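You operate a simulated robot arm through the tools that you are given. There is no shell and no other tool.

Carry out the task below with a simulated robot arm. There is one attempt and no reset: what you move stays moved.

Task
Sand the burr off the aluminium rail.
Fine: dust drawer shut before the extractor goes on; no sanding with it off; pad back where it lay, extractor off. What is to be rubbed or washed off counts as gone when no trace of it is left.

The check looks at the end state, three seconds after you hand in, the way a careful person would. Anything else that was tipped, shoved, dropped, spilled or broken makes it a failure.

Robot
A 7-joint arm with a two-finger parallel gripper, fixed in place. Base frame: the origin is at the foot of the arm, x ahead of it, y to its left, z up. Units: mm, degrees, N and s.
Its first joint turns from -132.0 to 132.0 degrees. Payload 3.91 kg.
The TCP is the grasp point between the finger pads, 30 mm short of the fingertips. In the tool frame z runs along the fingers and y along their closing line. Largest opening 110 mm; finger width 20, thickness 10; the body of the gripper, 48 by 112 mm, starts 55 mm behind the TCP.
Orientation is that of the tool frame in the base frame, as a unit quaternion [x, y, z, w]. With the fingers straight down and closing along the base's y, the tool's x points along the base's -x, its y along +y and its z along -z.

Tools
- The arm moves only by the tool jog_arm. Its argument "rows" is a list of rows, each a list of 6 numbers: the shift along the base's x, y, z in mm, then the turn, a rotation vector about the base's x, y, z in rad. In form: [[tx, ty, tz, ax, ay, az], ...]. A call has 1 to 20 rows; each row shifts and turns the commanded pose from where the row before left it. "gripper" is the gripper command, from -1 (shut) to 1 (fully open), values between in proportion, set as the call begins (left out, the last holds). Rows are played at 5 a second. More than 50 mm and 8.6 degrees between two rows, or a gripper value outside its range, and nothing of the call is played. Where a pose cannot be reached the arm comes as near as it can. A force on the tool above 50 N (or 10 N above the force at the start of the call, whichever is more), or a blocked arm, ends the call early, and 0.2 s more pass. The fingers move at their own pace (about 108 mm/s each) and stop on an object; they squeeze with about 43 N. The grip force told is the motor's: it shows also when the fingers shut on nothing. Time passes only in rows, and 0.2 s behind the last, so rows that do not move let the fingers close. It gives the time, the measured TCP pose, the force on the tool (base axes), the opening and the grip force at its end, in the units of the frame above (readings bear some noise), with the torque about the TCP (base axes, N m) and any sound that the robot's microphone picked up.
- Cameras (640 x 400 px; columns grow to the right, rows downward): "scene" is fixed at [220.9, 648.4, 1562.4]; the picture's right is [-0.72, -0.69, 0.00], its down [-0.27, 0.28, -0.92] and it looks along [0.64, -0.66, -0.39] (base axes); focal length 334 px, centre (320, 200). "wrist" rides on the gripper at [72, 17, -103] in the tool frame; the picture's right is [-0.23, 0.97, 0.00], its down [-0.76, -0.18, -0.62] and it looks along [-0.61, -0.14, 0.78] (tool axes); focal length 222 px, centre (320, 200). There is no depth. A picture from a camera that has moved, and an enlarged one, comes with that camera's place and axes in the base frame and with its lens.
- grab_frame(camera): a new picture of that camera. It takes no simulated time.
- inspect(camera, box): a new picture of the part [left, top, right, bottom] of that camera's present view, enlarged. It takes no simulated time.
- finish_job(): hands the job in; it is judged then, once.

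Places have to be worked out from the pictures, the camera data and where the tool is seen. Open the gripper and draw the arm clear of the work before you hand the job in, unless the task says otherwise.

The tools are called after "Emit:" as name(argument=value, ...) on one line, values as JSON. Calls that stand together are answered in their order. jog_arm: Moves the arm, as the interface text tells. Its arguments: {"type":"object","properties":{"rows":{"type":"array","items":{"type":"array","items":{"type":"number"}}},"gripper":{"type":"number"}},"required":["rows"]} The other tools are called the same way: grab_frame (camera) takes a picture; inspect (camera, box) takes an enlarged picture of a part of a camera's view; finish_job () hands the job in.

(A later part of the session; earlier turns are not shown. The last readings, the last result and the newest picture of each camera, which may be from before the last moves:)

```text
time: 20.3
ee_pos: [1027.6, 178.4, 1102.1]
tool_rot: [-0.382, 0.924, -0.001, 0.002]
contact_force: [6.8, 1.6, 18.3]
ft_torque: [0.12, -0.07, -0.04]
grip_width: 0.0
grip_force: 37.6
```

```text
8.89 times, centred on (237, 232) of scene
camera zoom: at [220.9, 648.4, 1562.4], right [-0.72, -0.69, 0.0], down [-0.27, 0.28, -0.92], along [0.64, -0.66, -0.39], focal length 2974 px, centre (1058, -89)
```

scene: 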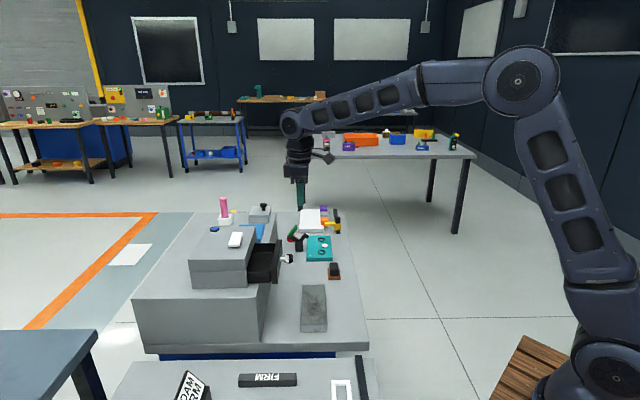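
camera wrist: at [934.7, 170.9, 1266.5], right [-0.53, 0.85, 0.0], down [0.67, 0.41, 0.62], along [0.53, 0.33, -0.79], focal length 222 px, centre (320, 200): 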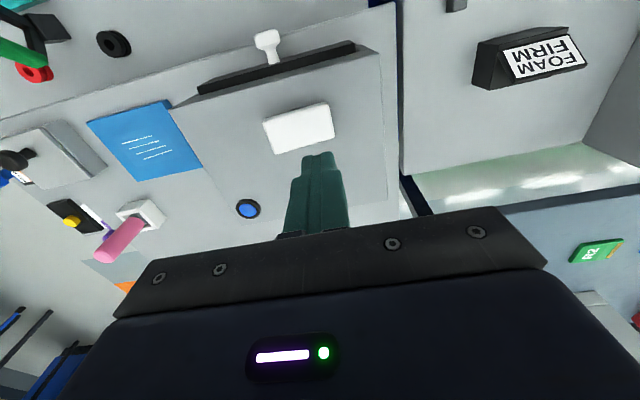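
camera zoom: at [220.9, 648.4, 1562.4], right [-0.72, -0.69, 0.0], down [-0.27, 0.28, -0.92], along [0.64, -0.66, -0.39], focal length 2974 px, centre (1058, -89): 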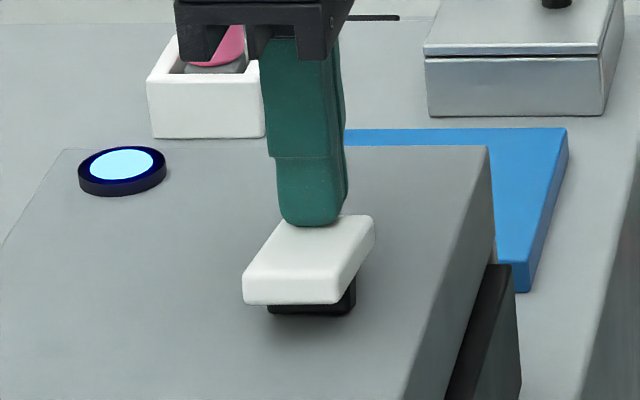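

The rocker flipped and the blue lamp lit up brightly: the extractor is on. I lift off and travel at height toward the pad at ~(946, -179), opening the gripper on the way.

Emit:
jog_arm(rows=[[0, 0, 30, 0, 0, 0], [0, 0, 35, 0, 0, 0], [-10, -45, 0, 0, 0, 0], [-10, -45, 0, 0, 0, 0], [-10, -45, 0, 0, 0, 0], [-10, -45, 0, 0, 0, 0], [-10, -45, -10, 0, 0, 0], [-10, -45, -20, 0, 0, 0], [-11, -45, -30, 0, 0, 0], [-10.6, -42.4, -40, 0, 0, 0], [0, 0, -40, 0, 0, 0], [0, 0, 0, 0, 0, 0]])

Emit:
grab_frame(camera="wrist")

Emit:
grab_frame(camera="scene")

```text
refused: row 8 steps farther than a row can; nothing moved
```

```text
taken
camera wrist: at [963.6, 138.8, 1203.5], right [-0.53, 0.85, 0.0], down [0.66, 0.41, 0.63], along [0.53, 0.33, -0.78], focal length 222 px, centre (320, 200)
```

wrist: 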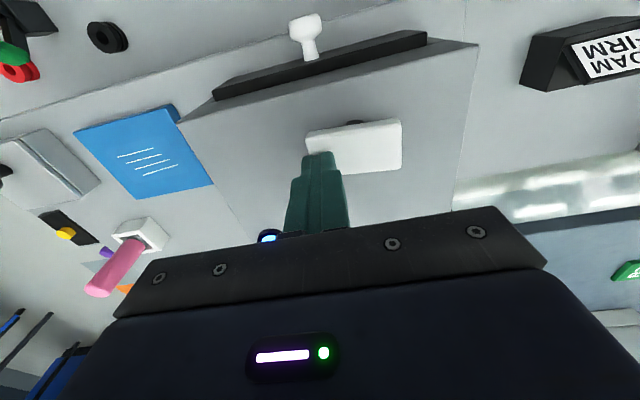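

```text
taken
```

scene: 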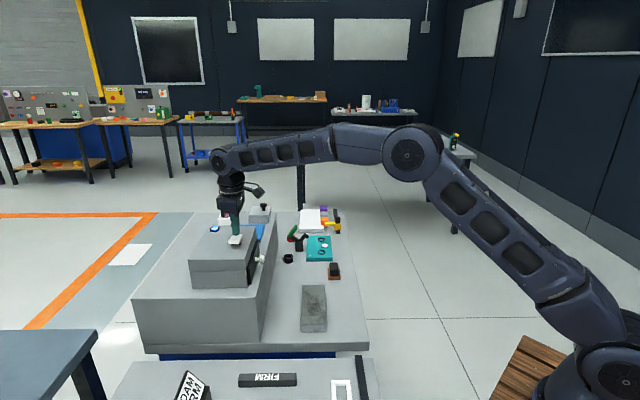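

The call was refused for an oversize step, so nothing moved and the lamp is lit. I resend the lift with smaller steps, first rising off the switch and travelling level.

Emit:
jog_arm(rows=[[0, 0, 30, 0, 0, 0], [0, 0, 35, 0, 0, 0], [-10, -45, 0, 0, 0, 0], [-10, -45, 0, 0, 0, 0], [-10, -45, 0, 0, 0, 0], [-10, -45, 0, 0, 0, 0], [-10, -45, 0, 0, 0, 0], [-10, -45, 0, 0, 0, 0], [-11, -45, 0, 0, 0, 0], [-10.6, -42.4, 0, 0, 0, 0], [0, 0, -40, 0, 0, 0], [0, 0, -40, 0, 0, 0], [0, 0, -40, 0, 0, 0], [0, 0, -40, 0, 0, 0]])

Emit:
grab_frame(camera="wrist")

Emit:
grab_frame(camera="scene")

```text
time: 23.3
ee_pos: [943.1, -180.8, 1005.6]
tool_rot: [-0.382, 0.924, -0.001, 0.0]
contact_force: [-1.0, -0.5, 0.9]
ft_torque: [-0.03, 0.02, -0.01]
grip_width: 0.0
grip_force: 37.7
```

```text
taken
camera wrist: at [881.3, -220.1, 1108.3], right [-0.53, 0.85, 0.0], down [0.66, 0.41, 0.62], along [0.53, 0.33, -0.78], focal length 222 px, centre (320, 200)
```

wrist: 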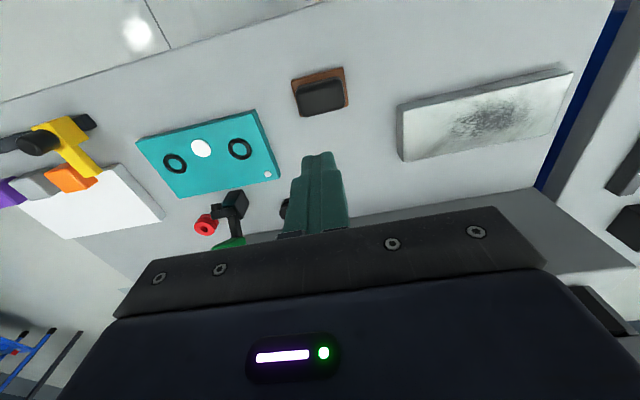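

```text
taken
```

scene: 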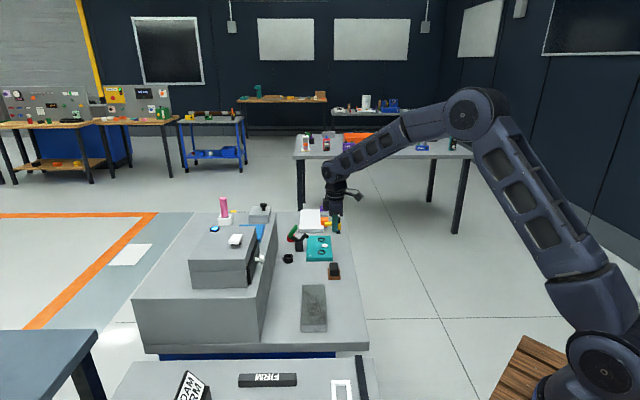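

The lamp is still lit and the pad lies right under the tool axis. I zoom in on the pad and the lamp to refine the grasp.

Emit:
inspect(camera="wrist", box=[275, 50, 365, 130])

Emit:
inspect(camera="scene", box=[310, 240, 360, 290])

Emit:
inspect(camera="scene", box=[190, 210, 300, 290])

```text
5.00 times, centred on (320, 90) of wrist
camera zoom: at [881.3, -220.1, 1108.3], right [-0.53, 0.85, 0.0], down [0.66, 0.41, 0.62], along [0.53, 0.33, -0.78], focal length 1111 px, centre (320, 750)
```

zoom: 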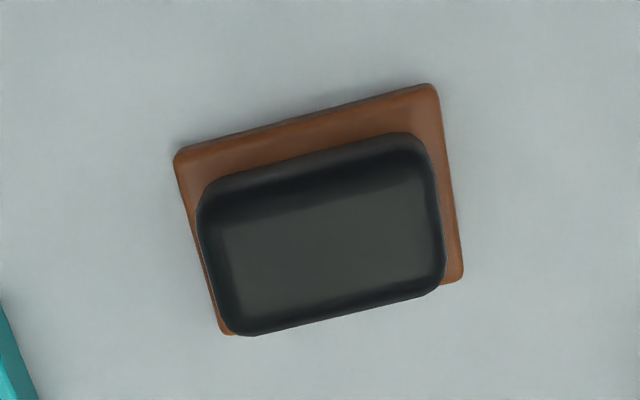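

```text
8.00 times, centred on (335, 265) of scene
camera zoom: at [220.9, 648.4, 1562.4], right [-0.72, -0.69, 0.0], down [-0.27, 0.28, -0.92], along [0.64, -0.66, -0.39], focal length 2676 px, centre (200, -320)
```

zoom: 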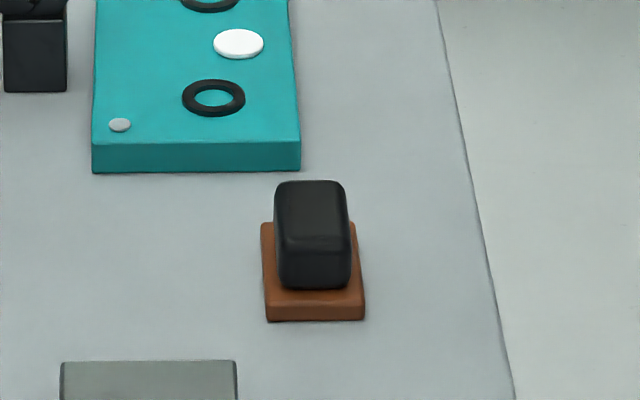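

```text
5.00 times, centred on (245, 250) of scene
camera zoom: at [220.9, 648.4, 1562.4], right [-0.72, -0.69, 0.0], down [-0.27, 0.28, -0.92], along [0.64, -0.66, -0.39], focal length 1673 px, centre (695, -50)
```

zoom: 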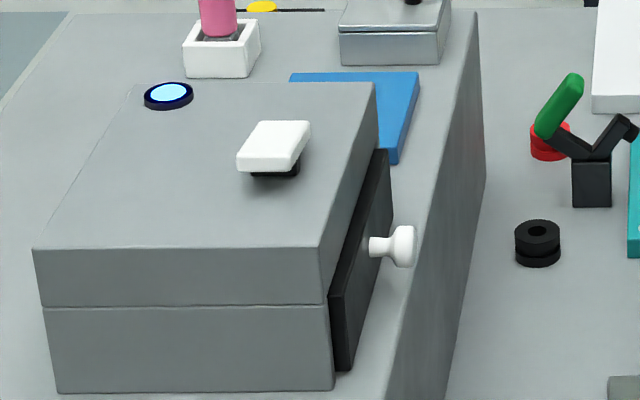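

Pad base centre refined to (944, -179), ~67×47 mm, base top z≈788, handle top z≈820, aligned with the tool. I open the gripper and descend so the tips end ≈5 mm above the base lip.

Emit:
jog_arm(rows=[[-0.5, 0, 0, 0, 0, 0], [0, 0, -10, 0, 0, 0], [0, 0, -35, 0, 0, 0], [0, 0, -40, 0, 0, 0], [0, 0, -30, 0, 0, 0]], gripper=1)

Emit:
grab_frame(camera="wrist")

Emit:
inspect(camera="scene", box=[280, 200, 380, 290])

```text
time: 24.5
ee_pos: [945.6, -180.5, 887.9]
tool_rot: [-0.382, 0.924, -0.001, 0.0]
contact_force: [-0.8, 0.5, 0.1]
ft_torque: [0.0, 0.0, -0.01]
grip_width: 110.1
grip_force: 0.1
```

```text
taken
camera wrist: at [881.9, -219.8, 990.6], right [-0.53, 0.85, 0.0], down [0.66, 0.41, 0.62], along [0.53, 0.33, -0.78], focal length 222 px, centre (320, 200)
```

wrist: 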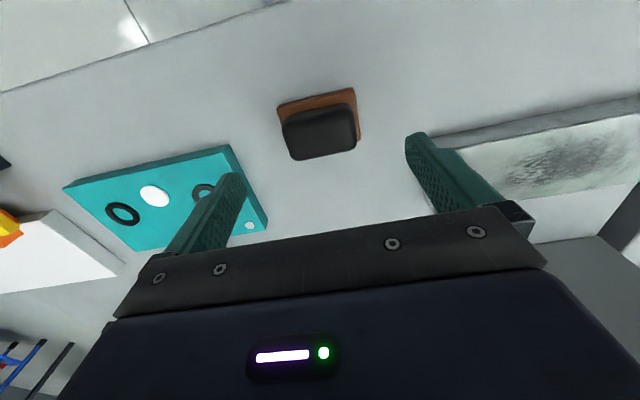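

```text
4.44 times, centred on (330, 245) of scene
camera zoom: at [220.9, 648.4, 1562.4], right [-0.72, -0.69, 0.0], down [-0.27, 0.28, -0.92], along [0.64, -0.66, -0.39], focal length 1487 px, centre (276, 0)
```

zoom: 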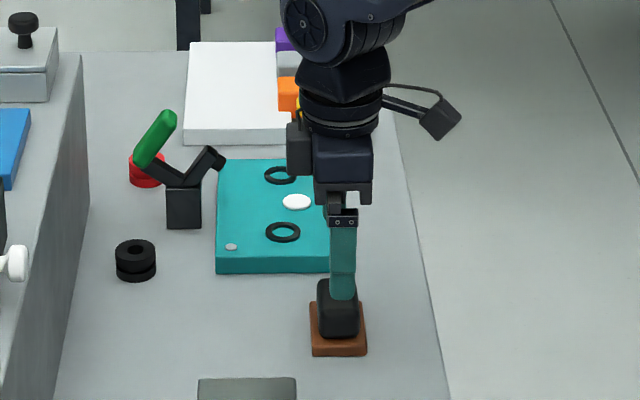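

Aligned well. I narrow the opening to ~90 mm to stay clear of the teal panel, and go down most of the way.

Emit:
jog_arm(rows=[[0, 0, -20, 0, 0, 0], [0, 0, -20, 0, 0, 0], [0, 0, -12, 0, 0, 0], [0, 0, 0, 0, 0, 0]], gripper=0.636)

Emit:
grab_frame(camera="wrist")

Emit:
inspect(camera="scene", box=[310, 230, 360, 290])

```text
time: 25.5
ee_pos: [944.3, -179.7, 836.6]
tool_rot: [-0.382, 0.924, -0.001, 0.002]
contact_force: [-0.3, 0.6, -0.3]
ft_torque: [0.02, 0.01, 0.01]
grip_width: 90.1
grip_force: 0.1
```

```text
taken
camera wrist: at [880.8, -219.0, 939.6], right [-0.53, 0.85, 0.0], down [0.66, 0.41, 0.62], along [0.53, 0.33, -0.78], focal length 222 px, centre (320, 200)
```

wrist: 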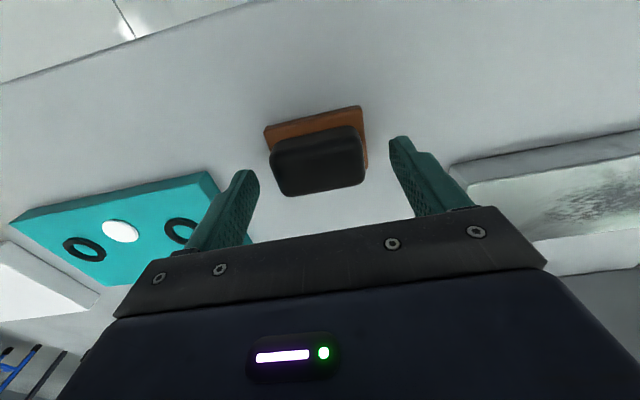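

```text
6.67 times, centred on (335, 260) of scene
camera zoom: at [220.9, 648.4, 1562.4], right [-0.72, -0.69, 0.0], down [-0.27, 0.28, -0.92], along [0.64, -0.66, -0.39], focal length 2230 px, centre (220, -200)
```

zoom: 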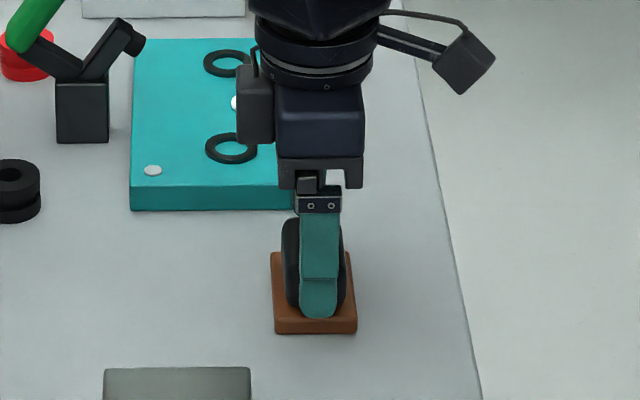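

Well centred. I lower the last ~13 mm and check for contact before closing.

Emit:
jog_arm(rows=[[0, 0, -6, 0, 0, 0], [0, 0, -4, 0, 0, 0], [0, 0, -3, 0, 0, 0], [0, 0, 0, 0, 0, 0]])

Emit:
inspect(camera="scene", box=[310, 230, 360, 290])

Emit:
inspect(camera="wrist", box=[220, 90, 460, 240])

```text
time: 26.5
ee_pos: [945.1, -179.5, 825.1]
tool_rot: [-0.382, 0.924, -0.002, 0.001]
contact_force: [-0.9, 0.2, -0.1]
ft_torque: [-0.01, 0.02, 0.0]
grip_width: 89.9
grip_force: 0.0
```

```text
6.67 times, centred on (335, 260) of scene
camera zoom: at [220.9, 648.4, 1562.4], right [-0.72, -0.69, 0.0], down [-0.27, 0.28, -0.92], along [0.64, -0.66, -0.39], focal length 2230 px, centre (220, -200)
```

zoom: 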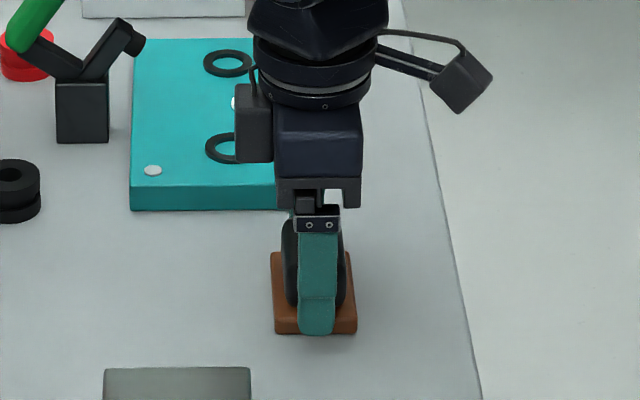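

```text
2.67 times, centred on (340, 165) of wrist
camera zoom: at [881.6, -218.7, 927.0], right [-0.53, 0.85, 0.0], down [0.66, 0.41, 0.62], along [0.53, 0.33, -0.78], focal length 592 px, centre (267, 293)
```

zoom: 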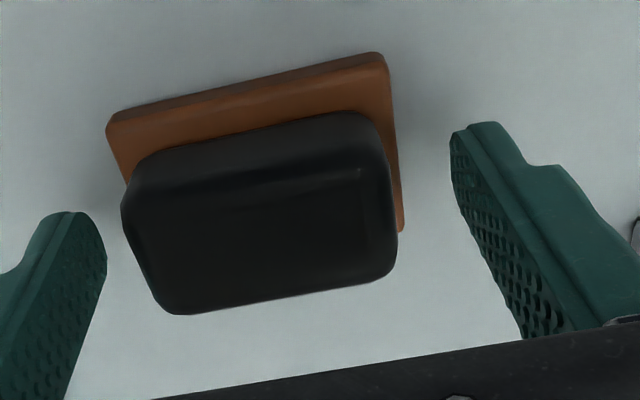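

Base and handle are centred on the tool within ~1 mm (handle ≈ 55 mm long along the closing line), tips ≈7 mm above the base lip. I close the gripper on the handle.

Emit:
jog_arm(rows=[[0, 0, -1.5, 0, 0, 0], [0, 0, 0, 0, 0, 0], [0, 0, 0, 0, 0, 0], [0, 0, 0, 0, 0, 0]], gripper=-1)

Emit:
inspect(camera="scene", box=[310, 230, 360, 290])

Emit:
inspect(camera="wrist", box=[220, 90, 460, 240])

```text
time: 27.5
ee_pos: [944.4, -178.2, 824.5]
tool_rot: [-0.381, 0.924, -0.001, 0.0]
contact_force: [-0.8, 0.0, 9.8]
ft_torque: [0.06, 0.22, 0.03]
grip_width: 59.2
grip_force: 43.0
```

```text
6.67 times, centred on (335, 260) of scene
camera zoom: at [220.9, 648.4, 1562.4], right [-0.72, -0.69, 0.0], down [-0.27, 0.28, -0.92], along [0.64, -0.66, -0.39], focal length 2230 px, centre (220, -200)
```

zoom: 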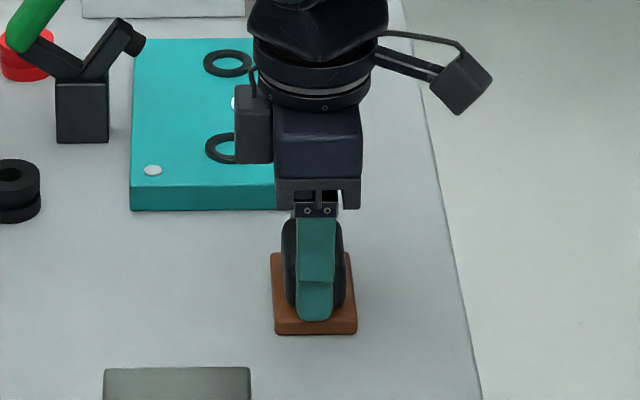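

```text
2.67 times, centred on (340, 165) of wrist
camera zoom: at [881.6, -218.6, 926.2], right [-0.53, 0.85, 0.0], down [0.66, 0.41, 0.62], along [0.53, 0.33, -0.78], focal length 592 px, centre (267, 293)
```

zoom: 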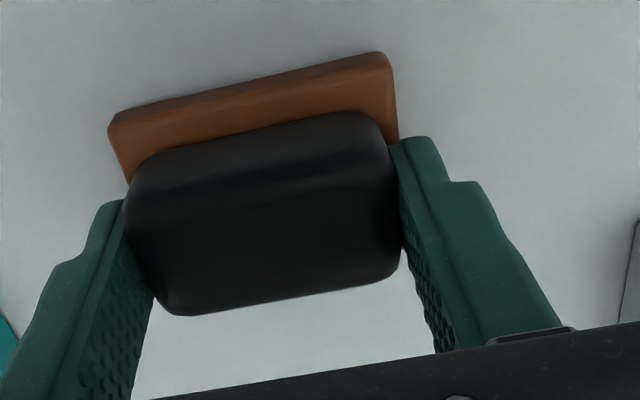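

The handle is gripped (59 mm, 43 N) and the pad has not shifted. I record this commanded pose (944.4, -179.0, 825.3) as home for the pad, lift it straight up, and look at the burr.

Emit:
jog_arm(rows=[[0, 0, 10, 0, 0, 0], [0, 0, 30, 0, 0, 0], [0, 0, 30, 0, 0, 0], [0, 0, 0, 0, 0, 0]])

Emit:
inspect(camera="scene", box=[292, 275, 337, 340])

Emit:
inspect(camera="scene", box=[270, 210, 370, 290])

Emit:
grab_frame(camera="wrist")

```text
time: 28.5
ee_pos: [943.9, -178.3, 895.3]
tool_rot: [-0.381, 0.924, -0.001, 0.0]
contact_force: [0.6, 0.7, -1.1]
ft_torque: [-0.01, 0.02, 0.03]
grip_width: 0.1
grip_force: 37.5
```

```text
6.15 times, centred on (314, 308) of scene
camera zoom: at [220.9, 648.4, 1562.4], right [-0.72, -0.69, 0.0], down [-0.27, 0.28, -0.92], along [0.64, -0.66, -0.39], focal length 2059 px, centre (354, -462)
```

zoom: 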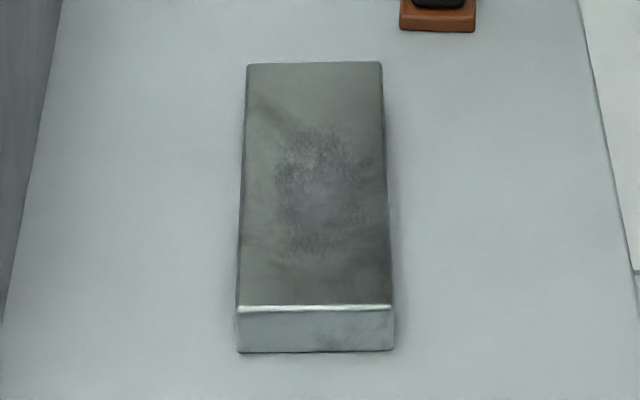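

```text
5.00 times, centred on (320, 250) of scene
camera zoom: at [220.9, 648.4, 1562.4], right [-0.72, -0.69, 0.0], down [-0.27, 0.28, -0.92], along [0.64, -0.66, -0.39], focal length 1673 px, centre (320, -50)
```

zoom: 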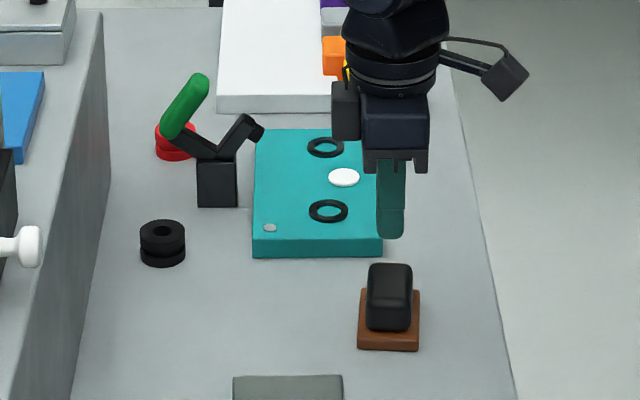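

```text
taken
camera wrist: at [881.2, -218.3, 997.1], right [-0.53, 0.85, 0.0], down [0.66, 0.41, 0.62], along [0.53, 0.33, -0.78], focal length 222 px, centre (320, 200)
```

wrist: 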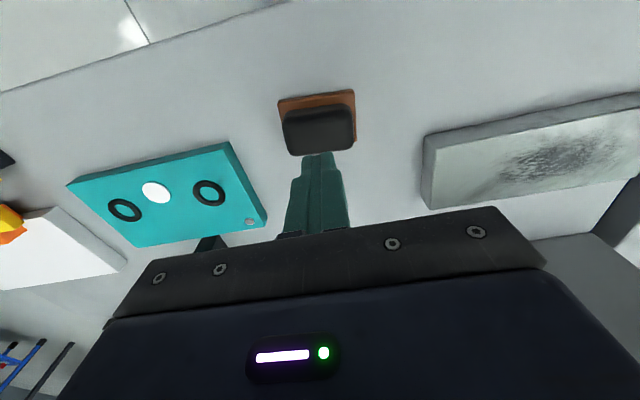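

The pad was not lifted: the fingers slid up off the handle (opening now 0), and the pad seems still in place. I check that it has not moved and study the handle's shape.

Emit:
inspect(camera="wrist", box=[265, 75, 375, 165])

Emit:
inspect(camera="scene", box=[322, 255, 347, 285])

```text
4.44 times, centred on (320, 120) of wrist
camera zoom: at [881.2, -218.3, 997.1], right [-0.53, 0.85, 0.0], down [0.66, 0.41, 0.62], along [0.53, 0.33, -0.78], focal length 987 px, centre (320, 556)
```

zoom: 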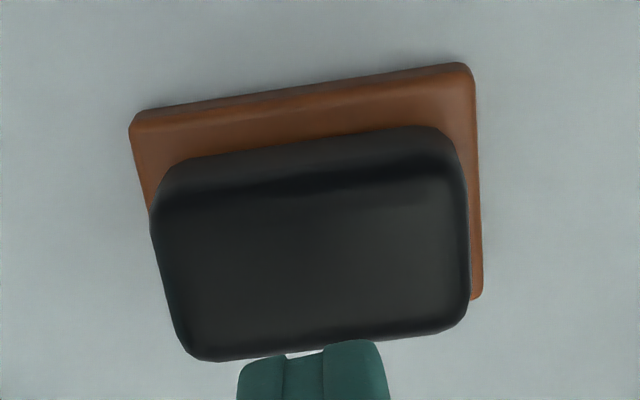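

```text
13.33 times, centred on (334, 270) of scene
camera zoom: at [220.9, 648.4, 1562.4], right [-0.72, -0.69, 0.0], down [-0.27, 0.28, -0.92], along [0.64, -0.66, -0.39], focal length 4461 px, centre (127, -733)
```

zoom: 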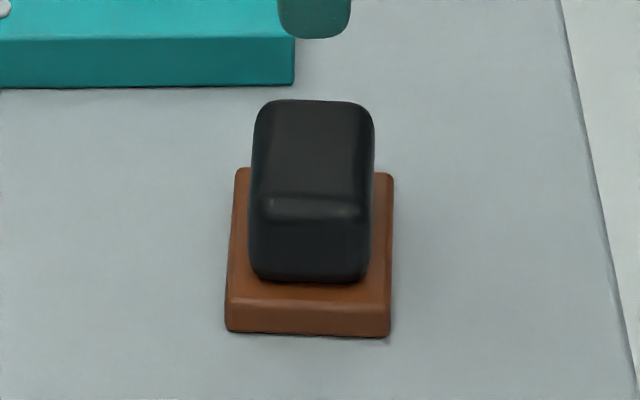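

The pad centre is unchanged (~(945, -179)) but it turned about −5° while the fingers slipped off its rounded ends. The long flat faces (37 mm apart) offer a better grip, so I rise and re-yaw the tool by ≈−94.7° to close across them.

Emit:
jog_arm(rows=[[0, 0, 20, 0, 0, -0.1378], [0, 0, 20, 0, 0, -0.1378], [0, 0, 0, 0, 0, -0.1378], [0, 0, 0, 0, 0, -0.1378], [0, 0, 0, 0, 0, -0.1378], [0, 0, 0, 0, 0, -0.1378], [0, 0, 0, 0, 0, -0.1378], [0, 0, 0, 0, 0, -0.1378], [0, 0, 0, 0, 0, -0.1378], [0, 0, 0, 0, 0, -0.1378], [0, 0, 0, 0, 0, -0.1378], [0, 0, 0, 0, 0, -0.1378], [0, 0, 0, 0, 0, 0]], gripper=0.3)

Emit:
grab_frame(camera="wrist")

Emit:
grab_frame(camera="scene")

```text
time: 31.3
ee_pos: [944.6, -179.1, 934.1]
tool_rot: [0.423, 0.906, 0.0, -0.001]
contact_force: [0.2, -0.1, -0.2]
ft_torque: [-0.01, 0.0, 0.02]
grip_width: 71.6
grip_force: 0.0
```

```text
taken
camera wrist: at [911.6, -113.3, 1036.0], right [0.89, 0.45, 0.0], down [0.35, -0.7, 0.62], along [0.28, -0.56, -0.78], focal length 222 px, centre (320, 200)
```

wrist: 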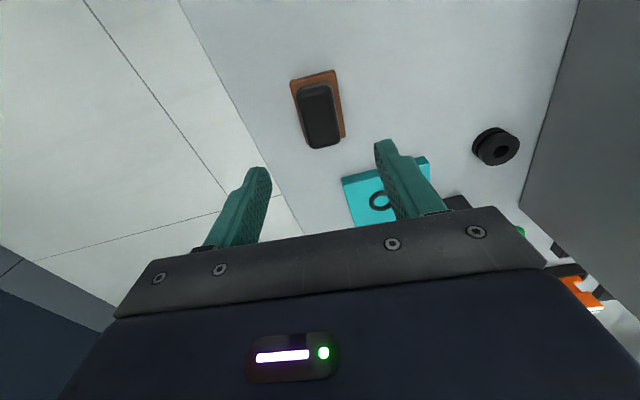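

```text
taken
```

scene: 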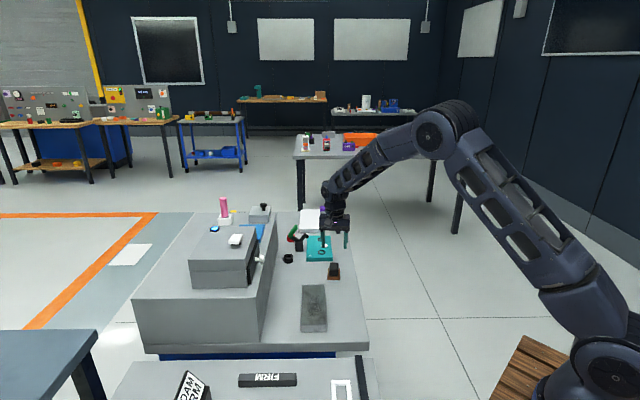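

The tool now closes along ~40°. I zoom in on the pad to refine its centre and yaw in this view.

Emit:
inspect(camera="wrist", box=[270, 50, 370, 170])

Emit:
inspect(camera="scene", box=[310, 225, 360, 285])

```text
3.33 times, centred on (320, 110) of wrist
camera zoom: at [911.6, -113.3, 1036.0], right [0.89, 0.45, 0.0], down [0.35, -0.7, 0.62], along [0.28, -0.56, -0.78], focal length 740 px, centre (320, 500)
```

zoom: 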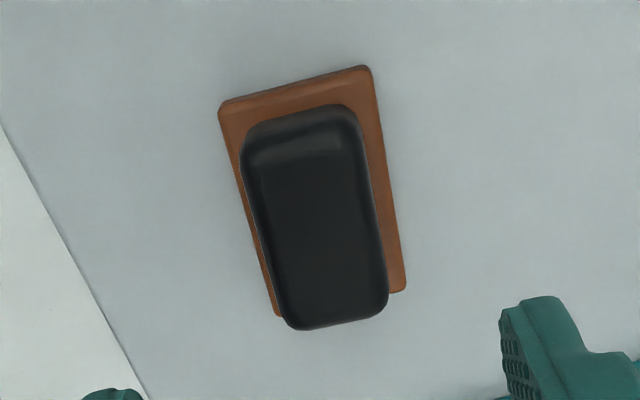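

```text
6.67 times, centred on (335, 255) of scene
camera zoom: at [220.9, 648.4, 1562.4], right [-0.72, -0.69, 0.0], down [-0.27, 0.28, -0.92], along [0.64, -0.66, -0.39], focal length 2230 px, centre (220, -167)
```

zoom: 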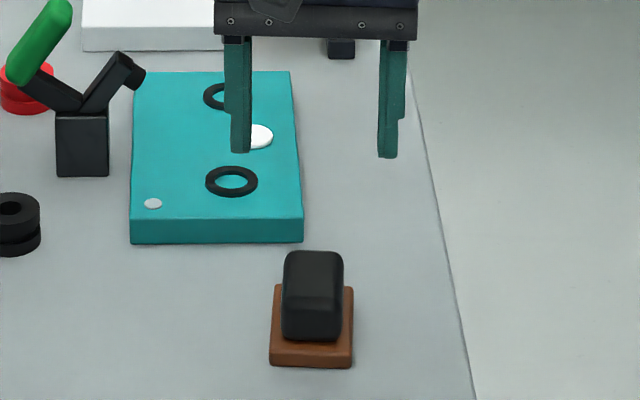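

The pad is at (946, −180), yaw ≈39°, matching the tool. I descend to tips ≈ z 790, i.e. lower on the handle than before.

Emit:
jog_arm(rows=[[1, -1, -40, 0, 0, 0], [0, 0, -40, 0, 0, 0], [0, 0, -25, 0, 0, 0], [0, 0, -5, 0, 0, 0], [0, 0, -4, 0, 0, 0], [0, 0, 0, 0, 0, 0]])

Emit:
inspect(camera="scene", box=[310, 225, 360, 285])

Emit:
inspect(camera="wrist", box=[220, 60, 420, 230])

```text
time: 32.7
ee_pos: [945.2, -179.4, 820.9]
tool_rot: [0.422, 0.907, 0.0, 0.0]
contact_force: [0.1, -0.1, -1.5]
ft_torque: [0.01, 0.0, -0.03]
grip_width: 71.4
grip_force: 0.0
```

```text
6.67 times, centred on (335, 255) of scene
camera zoom: at [220.9, 648.4, 1562.4], right [-0.72, -0.69, 0.0], down [-0.27, 0.28, -0.92], along [0.64, -0.66, -0.39], focal length 2230 px, centre (220, -167)
```

zoom: 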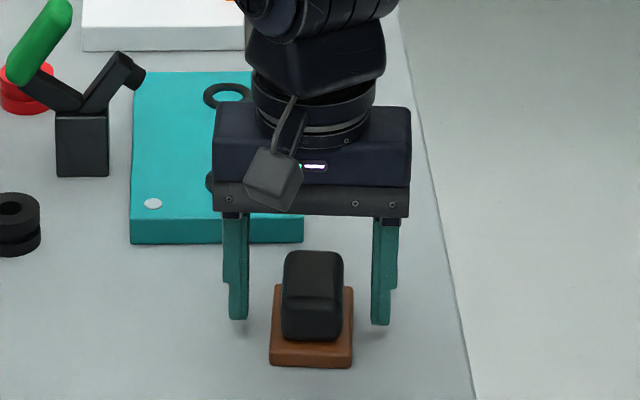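

```text
2.35 times, centred on (320, 145) of wrist
camera zoom: at [912.7, -113.5, 922.7], right [0.89, 0.45, 0.0], down [0.36, -0.7, 0.62], along [0.28, -0.56, -0.78], focal length 523 px, centre (320, 329)
```

zoom: 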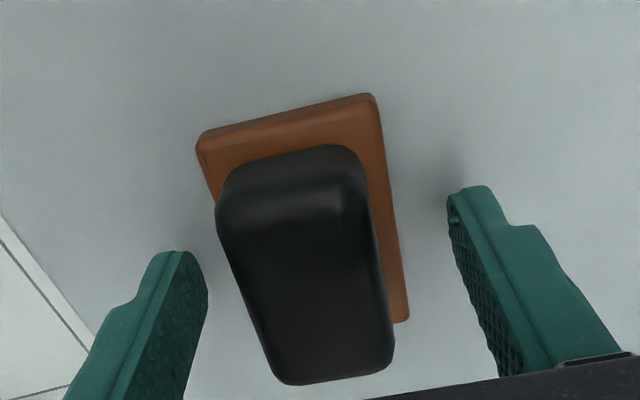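

Fingers straddle the handle evenly. I lower 2 mm more and close.

Emit:
jog_arm(rows=[[0, 0, -2, 0, 0, 0], [0, 0, 0, 0, 0, 0], [0, 0, 0, 0, 0, 0], [0, 0, 0, 0, 0, 0], [0, 0, 0, 0, 0, 0]], gripper=-1)

Emit:
inspect(camera="scene", box=[310, 225, 360, 285])

Emit:
inspect(camera="wrist", box=[220, 60, 420, 230])

```text
time: 33.9
ee_pos: [945.4, -179.5, 819.6]
tool_rot: [0.421, 0.907, 0.0, 0.001]
contact_force: [-1.0, 0.4, 26.6]
ft_torque: [0.11, 0.23, 0.02]
grip_width: 47.0
grip_force: 43.1
```

```text
6.67 times, centred on (335, 255) of scene
camera zoom: at [220.9, 648.4, 1562.4], right [-0.72, -0.69, 0.0], down [-0.27, 0.28, -0.92], along [0.64, -0.66, -0.39], focal length 2230 px, centre (220, -167)
```

zoom: 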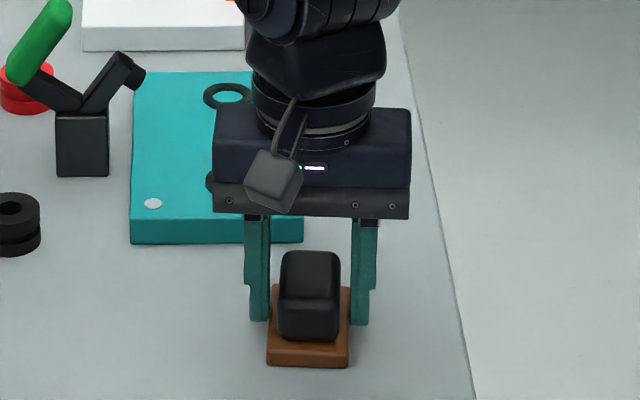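

```text
2.35 times, centred on (320, 145) of wrist
camera zoom: at [912.6, -113.6, 921.6], right [0.89, 0.45, 0.0], down [0.35, -0.7, 0.62], along [0.28, -0.56, -0.78], focal length 523 px, centre (320, 329)
```

zoom: 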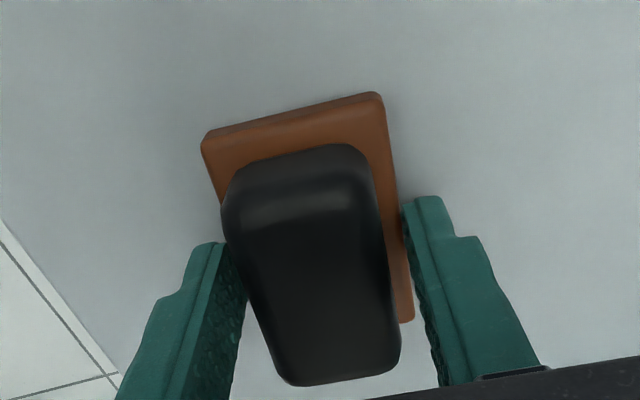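

The opening stopped at 47 mm — that is the base's width with an upward push of 27 N, so the tips caught the base edge: its top must be ~793, higher than I judged. I reopen, raise 8 mm and close on the handle proper.

Emit:
jog_arm(rows=[[0, 0, 0, 0, 0, 0], [0, 0, 2, 0, 0, 0], [0, 0, 6, 0, 0, 0], [0, 0, 0, 0, 0, 0]], gripper=0.3)

Emit:
inspect(camera="wrist", box=[220, 60, 420, 230])

Emit:
inspect(camera="scene", box=[310, 225, 360, 285])

```text
time: 34.9
ee_pos: [945.9, -178.7, 825.1]
tool_rot: [0.422, 0.907, -0.001, 0.0]
contact_force: [0.2, 0.7, -0.1]
ft_torque: [0.0, 0.01, 0.01]
grip_width: 71.3
grip_force: 0.1
```

```text
2.35 times, centred on (320, 145) of wrist
camera zoom: at [912.4, -113.4, 927.7], right [0.89, 0.45, 0.0], down [0.36, -0.7, 0.62], along [0.28, -0.56, -0.78], focal length 523 px, centre (320, 329)
```

zoom: 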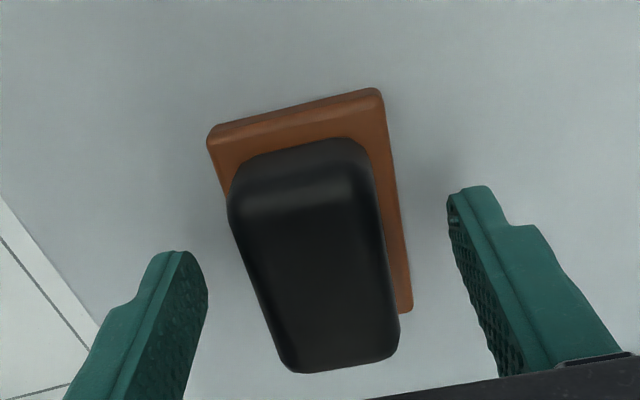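

```text
6.67 times, centred on (335, 255) of scene
camera zoom: at [220.9, 648.4, 1562.4], right [-0.72, -0.69, 0.0], down [-0.27, 0.28, -0.92], along [0.64, -0.66, -0.39], focal length 2230 px, centre (220, -167)
```

zoom: 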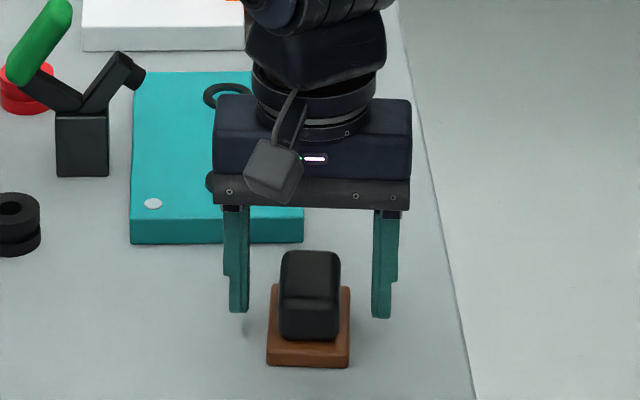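

Scene rows show a ~4–5 mm bias in my heights, so base top ≈ 791–793 and the tips now sit just above it. I close on the handle.

Emit:
jog_arm(rows=[[0, 0, 1, 0, 0, 0], [0, 0, 0, 0, 0, 0], [0, 0, 0, 0, 0, 0], [0, 0, 0, 0, 0, 0], [0, 0, 0, 0, 0, 0]], gripper=-1)

Emit:
inspect(camera="wrist", box=[220, 60, 420, 230])

Emit:
inspect(camera="scene", box=[310, 225, 360, 285])

```text
time: 36.1
ee_pos: [945.8, -179.6, 824.8]
tool_rot: [0.422, 0.906, -0.001, 0.0]
contact_force: [0.1, -0.4, 0.9]
ft_torque: [0.02, -0.04, -0.02]
grip_width: 35.3
grip_force: 42.9
```

```text
2.35 times, centred on (320, 145) of wrist
camera zoom: at [912.4, -113.9, 928.9], right [0.89, 0.45, 0.0], down [0.36, -0.7, 0.62], along [0.28, -0.56, -0.78], focal length 523 px, centre (320, 329)
```

zoom: 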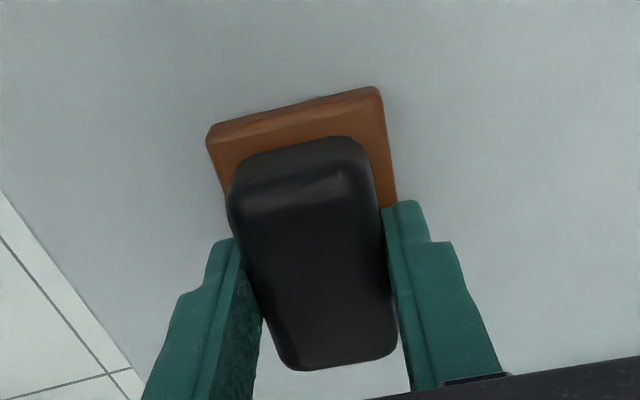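

```text
6.67 times, centred on (335, 255) of scene
camera zoom: at [220.9, 648.4, 1562.4], right [-0.72, -0.69, 0.0], down [-0.27, 0.28, -0.92], along [0.64, -0.66, -0.39], focal length 2230 px, centre (220, -167)
```

zoom: 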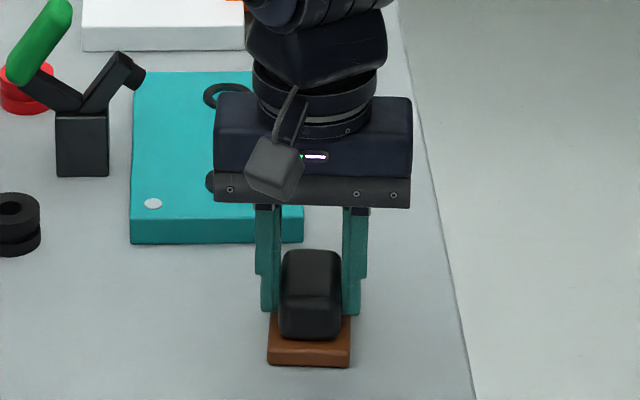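

Now the opening is 35.3 mm — the handle's flat sides — with no wedge force. I lift slowly a few millimetres and check that the grip holds.

Emit:
jog_arm(rows=[[0, 0, 3, 0, 0, 0], [0, 0, 4, 0, 0, 0], [0, 0, 5, 0, 0, 0], [0, 0, 0, 0, 0, 0]])

Emit:
inspect(camera="scene", box=[310, 225, 360, 285])

```text
time: 37.1
ee_pos: [946.0, -179.6, 837.9]
tool_rot: [0.421, 0.907, -0.001, 0.0]
contact_force: [-0.4, -0.5, -1.4]
ft_torque: [-0.02, 0.02, -0.01]
grip_width: 35.4
grip_force: 42.9
```

```text
6.67 times, centred on (335, 255) of scene
camera zoom: at [220.9, 648.4, 1562.4], right [-0.72, -0.69, 0.0], down [-0.27, 0.28, -0.92], along [0.64, -0.66, -0.39], focal length 2230 px, centre (220, -167)
```

zoom: 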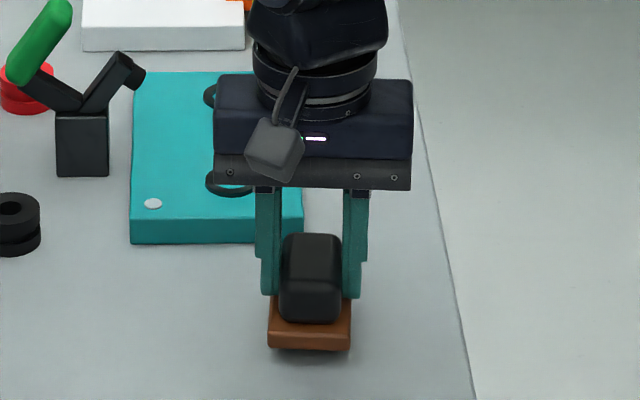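

The pad is lifted cleanly. I raise it further, turn +4.8° to square it with the rail, and carry it over the burr centre (a≈588, b≈624 → (857, 25.5)).

Emit:
jog_arm(rows=[[0, 0, 25, 0, 0, 0.042], [0, 0, 25, 0, 0, 0.042], [-17.7, 41.1, 0, 0, 0, 0], [-17.7, 41.1, 0, 0, 0, 0], [-17.7, 41.1, 0, 0, 0, 0], [-17.7, 41.1, 0, 0, 0, 0], [-17.6, 41.1, 0, 0, 0, 0], [0, 0, 0, 0, 0, 0]])

Emit:
grab_frame(camera="wrist")

Emit:
inspect(camera="scene", box=[200, 200, 360, 340])

```text
time: 38.9
ee_pos: [860.4, 26.5, 887.8]
tool_rot: [0.383, 0.924, -0.001, -0.001]
contact_force: [-0.6, -0.2, -0.7]
ft_torque: [0.0, 0.0, 0.0]
grip_width: 35.4
grip_force: 42.9
```

```text
taken
camera wrist: at [821.2, 88.4, 990.2], right [0.85, 0.53, 0.0], down [0.41, -0.66, 0.62], along [0.33, -0.53, -0.78], focal length 222 px, centre (320, 200)
```

wrist: 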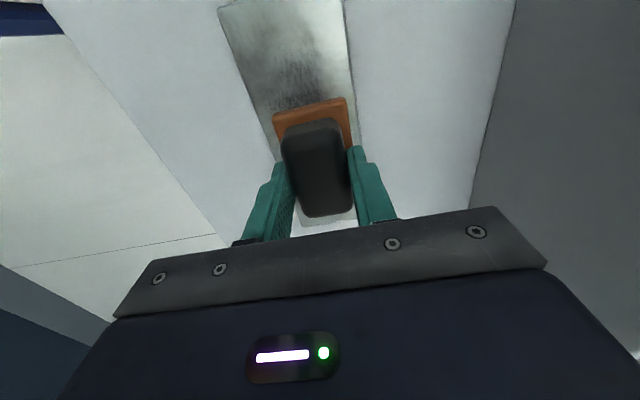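

```text
2.86 times, centred on (280, 270) of scene
camera zoom: at [220.9, 648.4, 1562.4], right [-0.72, -0.69, 0.0], down [-0.27, 0.28, -0.92], along [0.64, -0.66, -0.39], focal length 956 px, centre (434, 0)
```

zoom: 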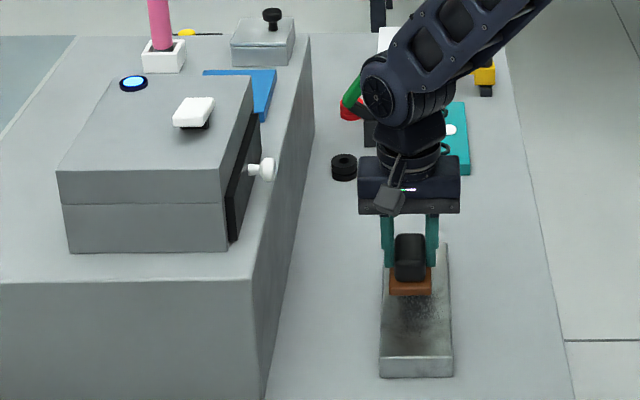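

The lamp stays lit and the pad is over the burr. I lower the pad toward the rail, then in 2 mm steps until it touches.

Emit:
jog_arm(rows=[[0, 0, -15, 0, 0, 0], [0, 0, -15, 0, 0, 0], [0, 0, -4, 0, 0, 0], [0, 0, -2, 0, 0, 0], [0, 0, -2, 0, 0, 0], [0, 0, 0, 0, 0, 0]])

Emit:
inspect(camera="scene", box=[280, 245, 350, 335])

```text
time: 40.3
ee_pos: [858.3, 24.5, 852.4]
tool_rot: [0.383, 0.924, 0.001, 0.002]
contact_force: [7.1, -1.1, 33.9]
ft_torque: [-0.08, -0.19, 0.03]
grip_width: 35.3
grip_force: 43.5
```

```text
4.44 times, centred on (315, 290) of scene
camera zoom: at [220.9, 648.4, 1562.4], right [-0.72, -0.69, 0.0], down [-0.27, 0.28, -0.92], along [0.64, -0.66, -0.39], focal length 1487 px, centre (342, -200)
```

zoom: 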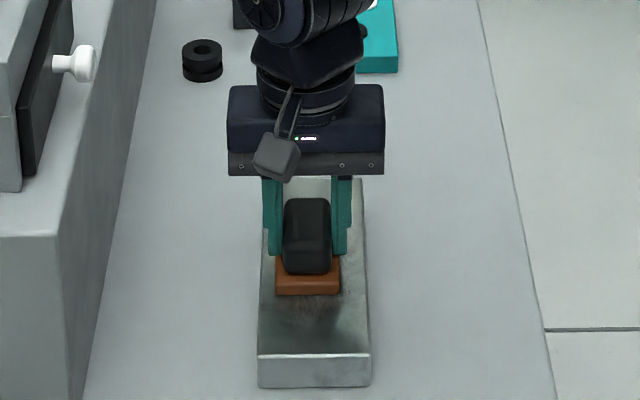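

Contact with 34 N at TCP z≈852. I ease off ~1 mm and make a first test stroke along the rail (+a), watching the force.

Emit:
jog_arm(rows=[[0, 0, 0.8, 0, 0, 0], [5, -5, 0, 0, 0, 0], [5, -5, 0, 0, 0, 0], [5, -5, 0, 0, 0, 0], [5, -5, 0, 0, 0, 0], [5, -5, 0, 0, 0, 0]])

Emit:
inspect(camera="scene", box=[280, 245, 350, 335])

```text
time: 41.7
ee_pos: [882.2, 1.7, 851.6]
tool_rot: [0.382, 0.924, -0.001, 0.0]
contact_force: [-7.4, 7.6, 28.1]
ft_torque: [0.16, 0.07, 0.0]
grip_width: 35.2
grip_force: 43.0
```

```text
4.44 times, centred on (315, 290) of scene
camera zoom: at [220.9, 648.4, 1562.4], right [-0.72, -0.69, 0.0], down [-0.27, 0.28, -0.92], along [0.64, -0.66, -0.39], focal length 1487 px, centre (342, -200)
```

zoom: 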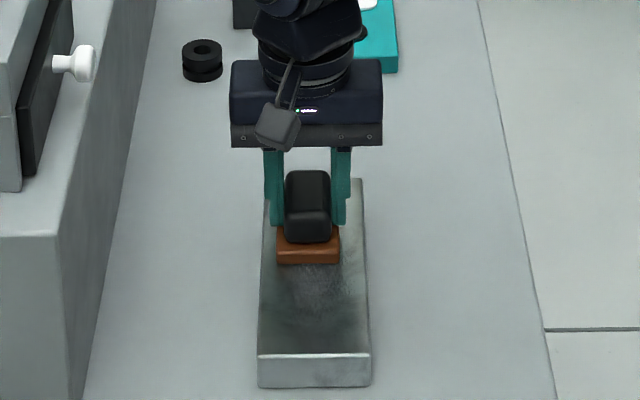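

Friction ~11 N with ~28 N normal load; the rail stays put. I run full strokes along the burr in this centre lane.

Emit:
jog_arm(rows=[[7, -7, 0, 0, 0, 0], [7, -7, 0, 0, 0, 0], [7, -7, 0, 0, 0, 0], [-7, 7, 0, 0, 0, 0], [-7, 7, 0, 0, 0, 0], [-7, 7, 0, 0, 0, 0], [-7, 7, 0, 0, 0, 0], [-7, 7, 0, 0, 0, 0], [-7, 7, 0, 0, 0, 0], [-7, 7, 0, 0, 0, 0], [-7, 7, 0, 0, 0, 0], [-7, 7, 0, 0, 0, 0], [-7, 7, 0, 0, 0, 0], [-7, 7, 0, 0, 0, 0], [-7, 7, 0, 0, 0, 0]])

Emit:
inspect(camera="scene", box=[280, 245, 350, 335])

Emit:
grab_frame(camera="wrist")

```text
time: 44.9
ee_pos: [820.7, 62.7, 852.1]
tool_rot: [0.384, 0.923, 0.0, 0.0]
contact_force: [5.5, -4.3, 24.4]
ft_torque: [-0.16, -0.16, 0.02]
grip_width: 35.3
grip_force: 42.5
```

```text
4.44 times, centred on (315, 290) of scene
camera zoom: at [220.9, 648.4, 1562.4], right [-0.72, -0.69, 0.0], down [-0.27, 0.28, -0.92], along [0.64, -0.66, -0.39], focal length 1487 px, centre (342, -200)
```

zoom: 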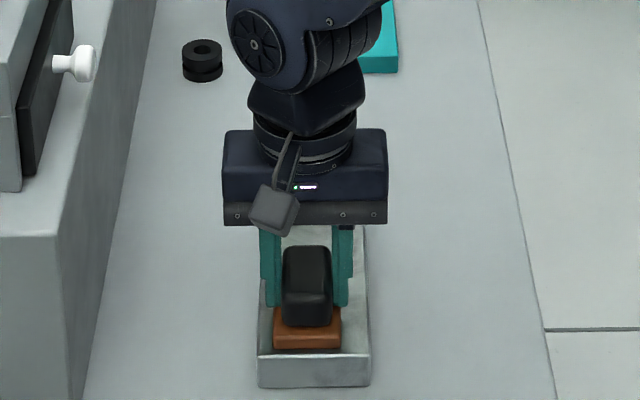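

```text
taken
camera wrist: at [781.5, 125.8, 954.1], right [0.85, 0.53, 0.0], down [0.41, -0.66, 0.62], along [0.33, -0.53, -0.78], focal length 222 px, centre (320, 200)
```

wrist: 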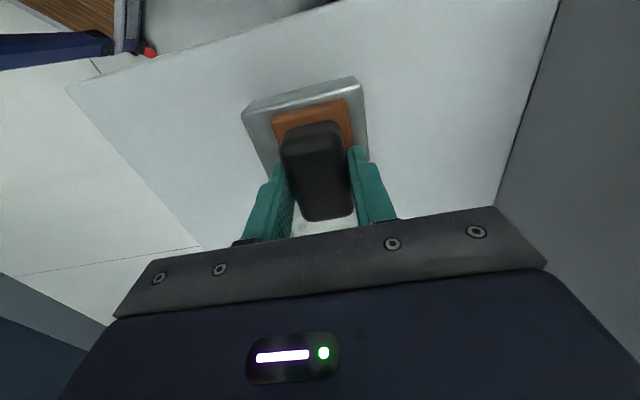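

Pad runs ~5 mm to the +b side of the rail's centreline. I shift −12 mm in b for a second lane and stroke back and forth.

Emit:
jog_arm(rows=[[-4.2, -4.2, 0, 0, 0, 0], [-4.2, -4.2, 0, 0, 0, 0], [7, -7, 0, 0, 0, 0], [7, -7, 0, 0, 0, 0], [7, -7, 0, 0, 0, 0], [7, -7, 0, 0, 0, 0], [7, -7, 0, 0, 0, 0], [7, -7, 0, 0, 0, 0], [7, -7, 0, 0, 0, 0], [7, -7, 0, 0, 0, 0], [7, -7, 0, 0, 0, 0], [7, -7, 0, 0, 0, 0], [7, -7, 0, 0, 0, 0], [7, -7, 0, 0, 0, 0]])

Emit:
inspect(camera="scene", box=[280, 245, 350, 335])

Emit:
inspect(camera="wrist", box=[180, 0, 440, 230])

```text
time: 47.9
ee_pos: [894.0, -30.0, 851.9]
tool_rot: [0.383, 0.924, -0.001, 0.0]
contact_force: [-3.1, 4.2, 16.2]
ft_torque: [0.1, 0.06, -0.05]
grip_width: 35.3
grip_force: 42.9
```

```text
4.44 times, centred on (315, 290) of scene
camera zoom: at [220.9, 648.4, 1562.4], right [-0.72, -0.69, 0.0], down [-0.27, 0.28, -0.92], along [0.64, -0.66, -0.39], focal length 1487 px, centre (342, -200)
```

zoom: 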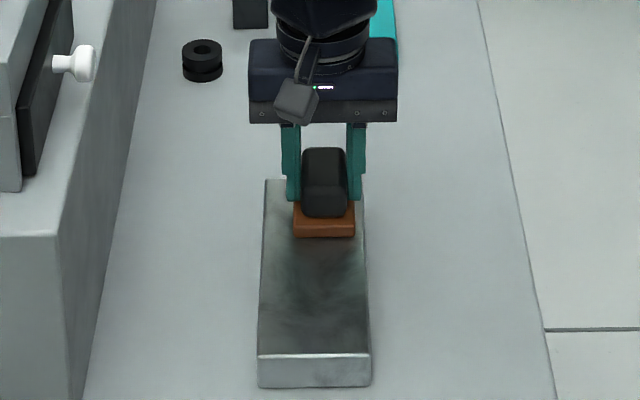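

```text
1.74 times, centred on (310, 115) of wrist
camera zoom: at [855.7, 33.6, 954.2], right [0.85, 0.53, 0.0], down [0.41, -0.66, 0.62], along [0.33, -0.53, -0.78], focal length 386 px, centre (337, 348)
```

zoom: 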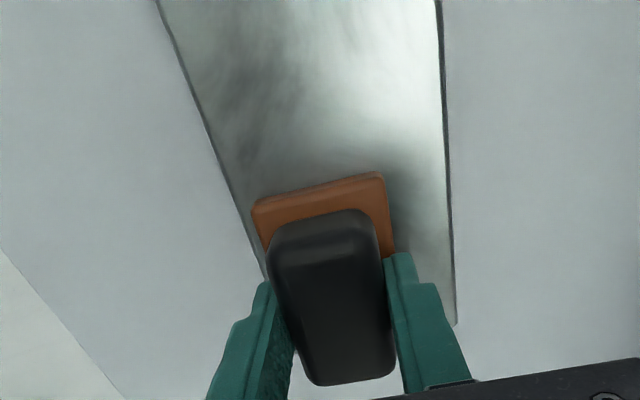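

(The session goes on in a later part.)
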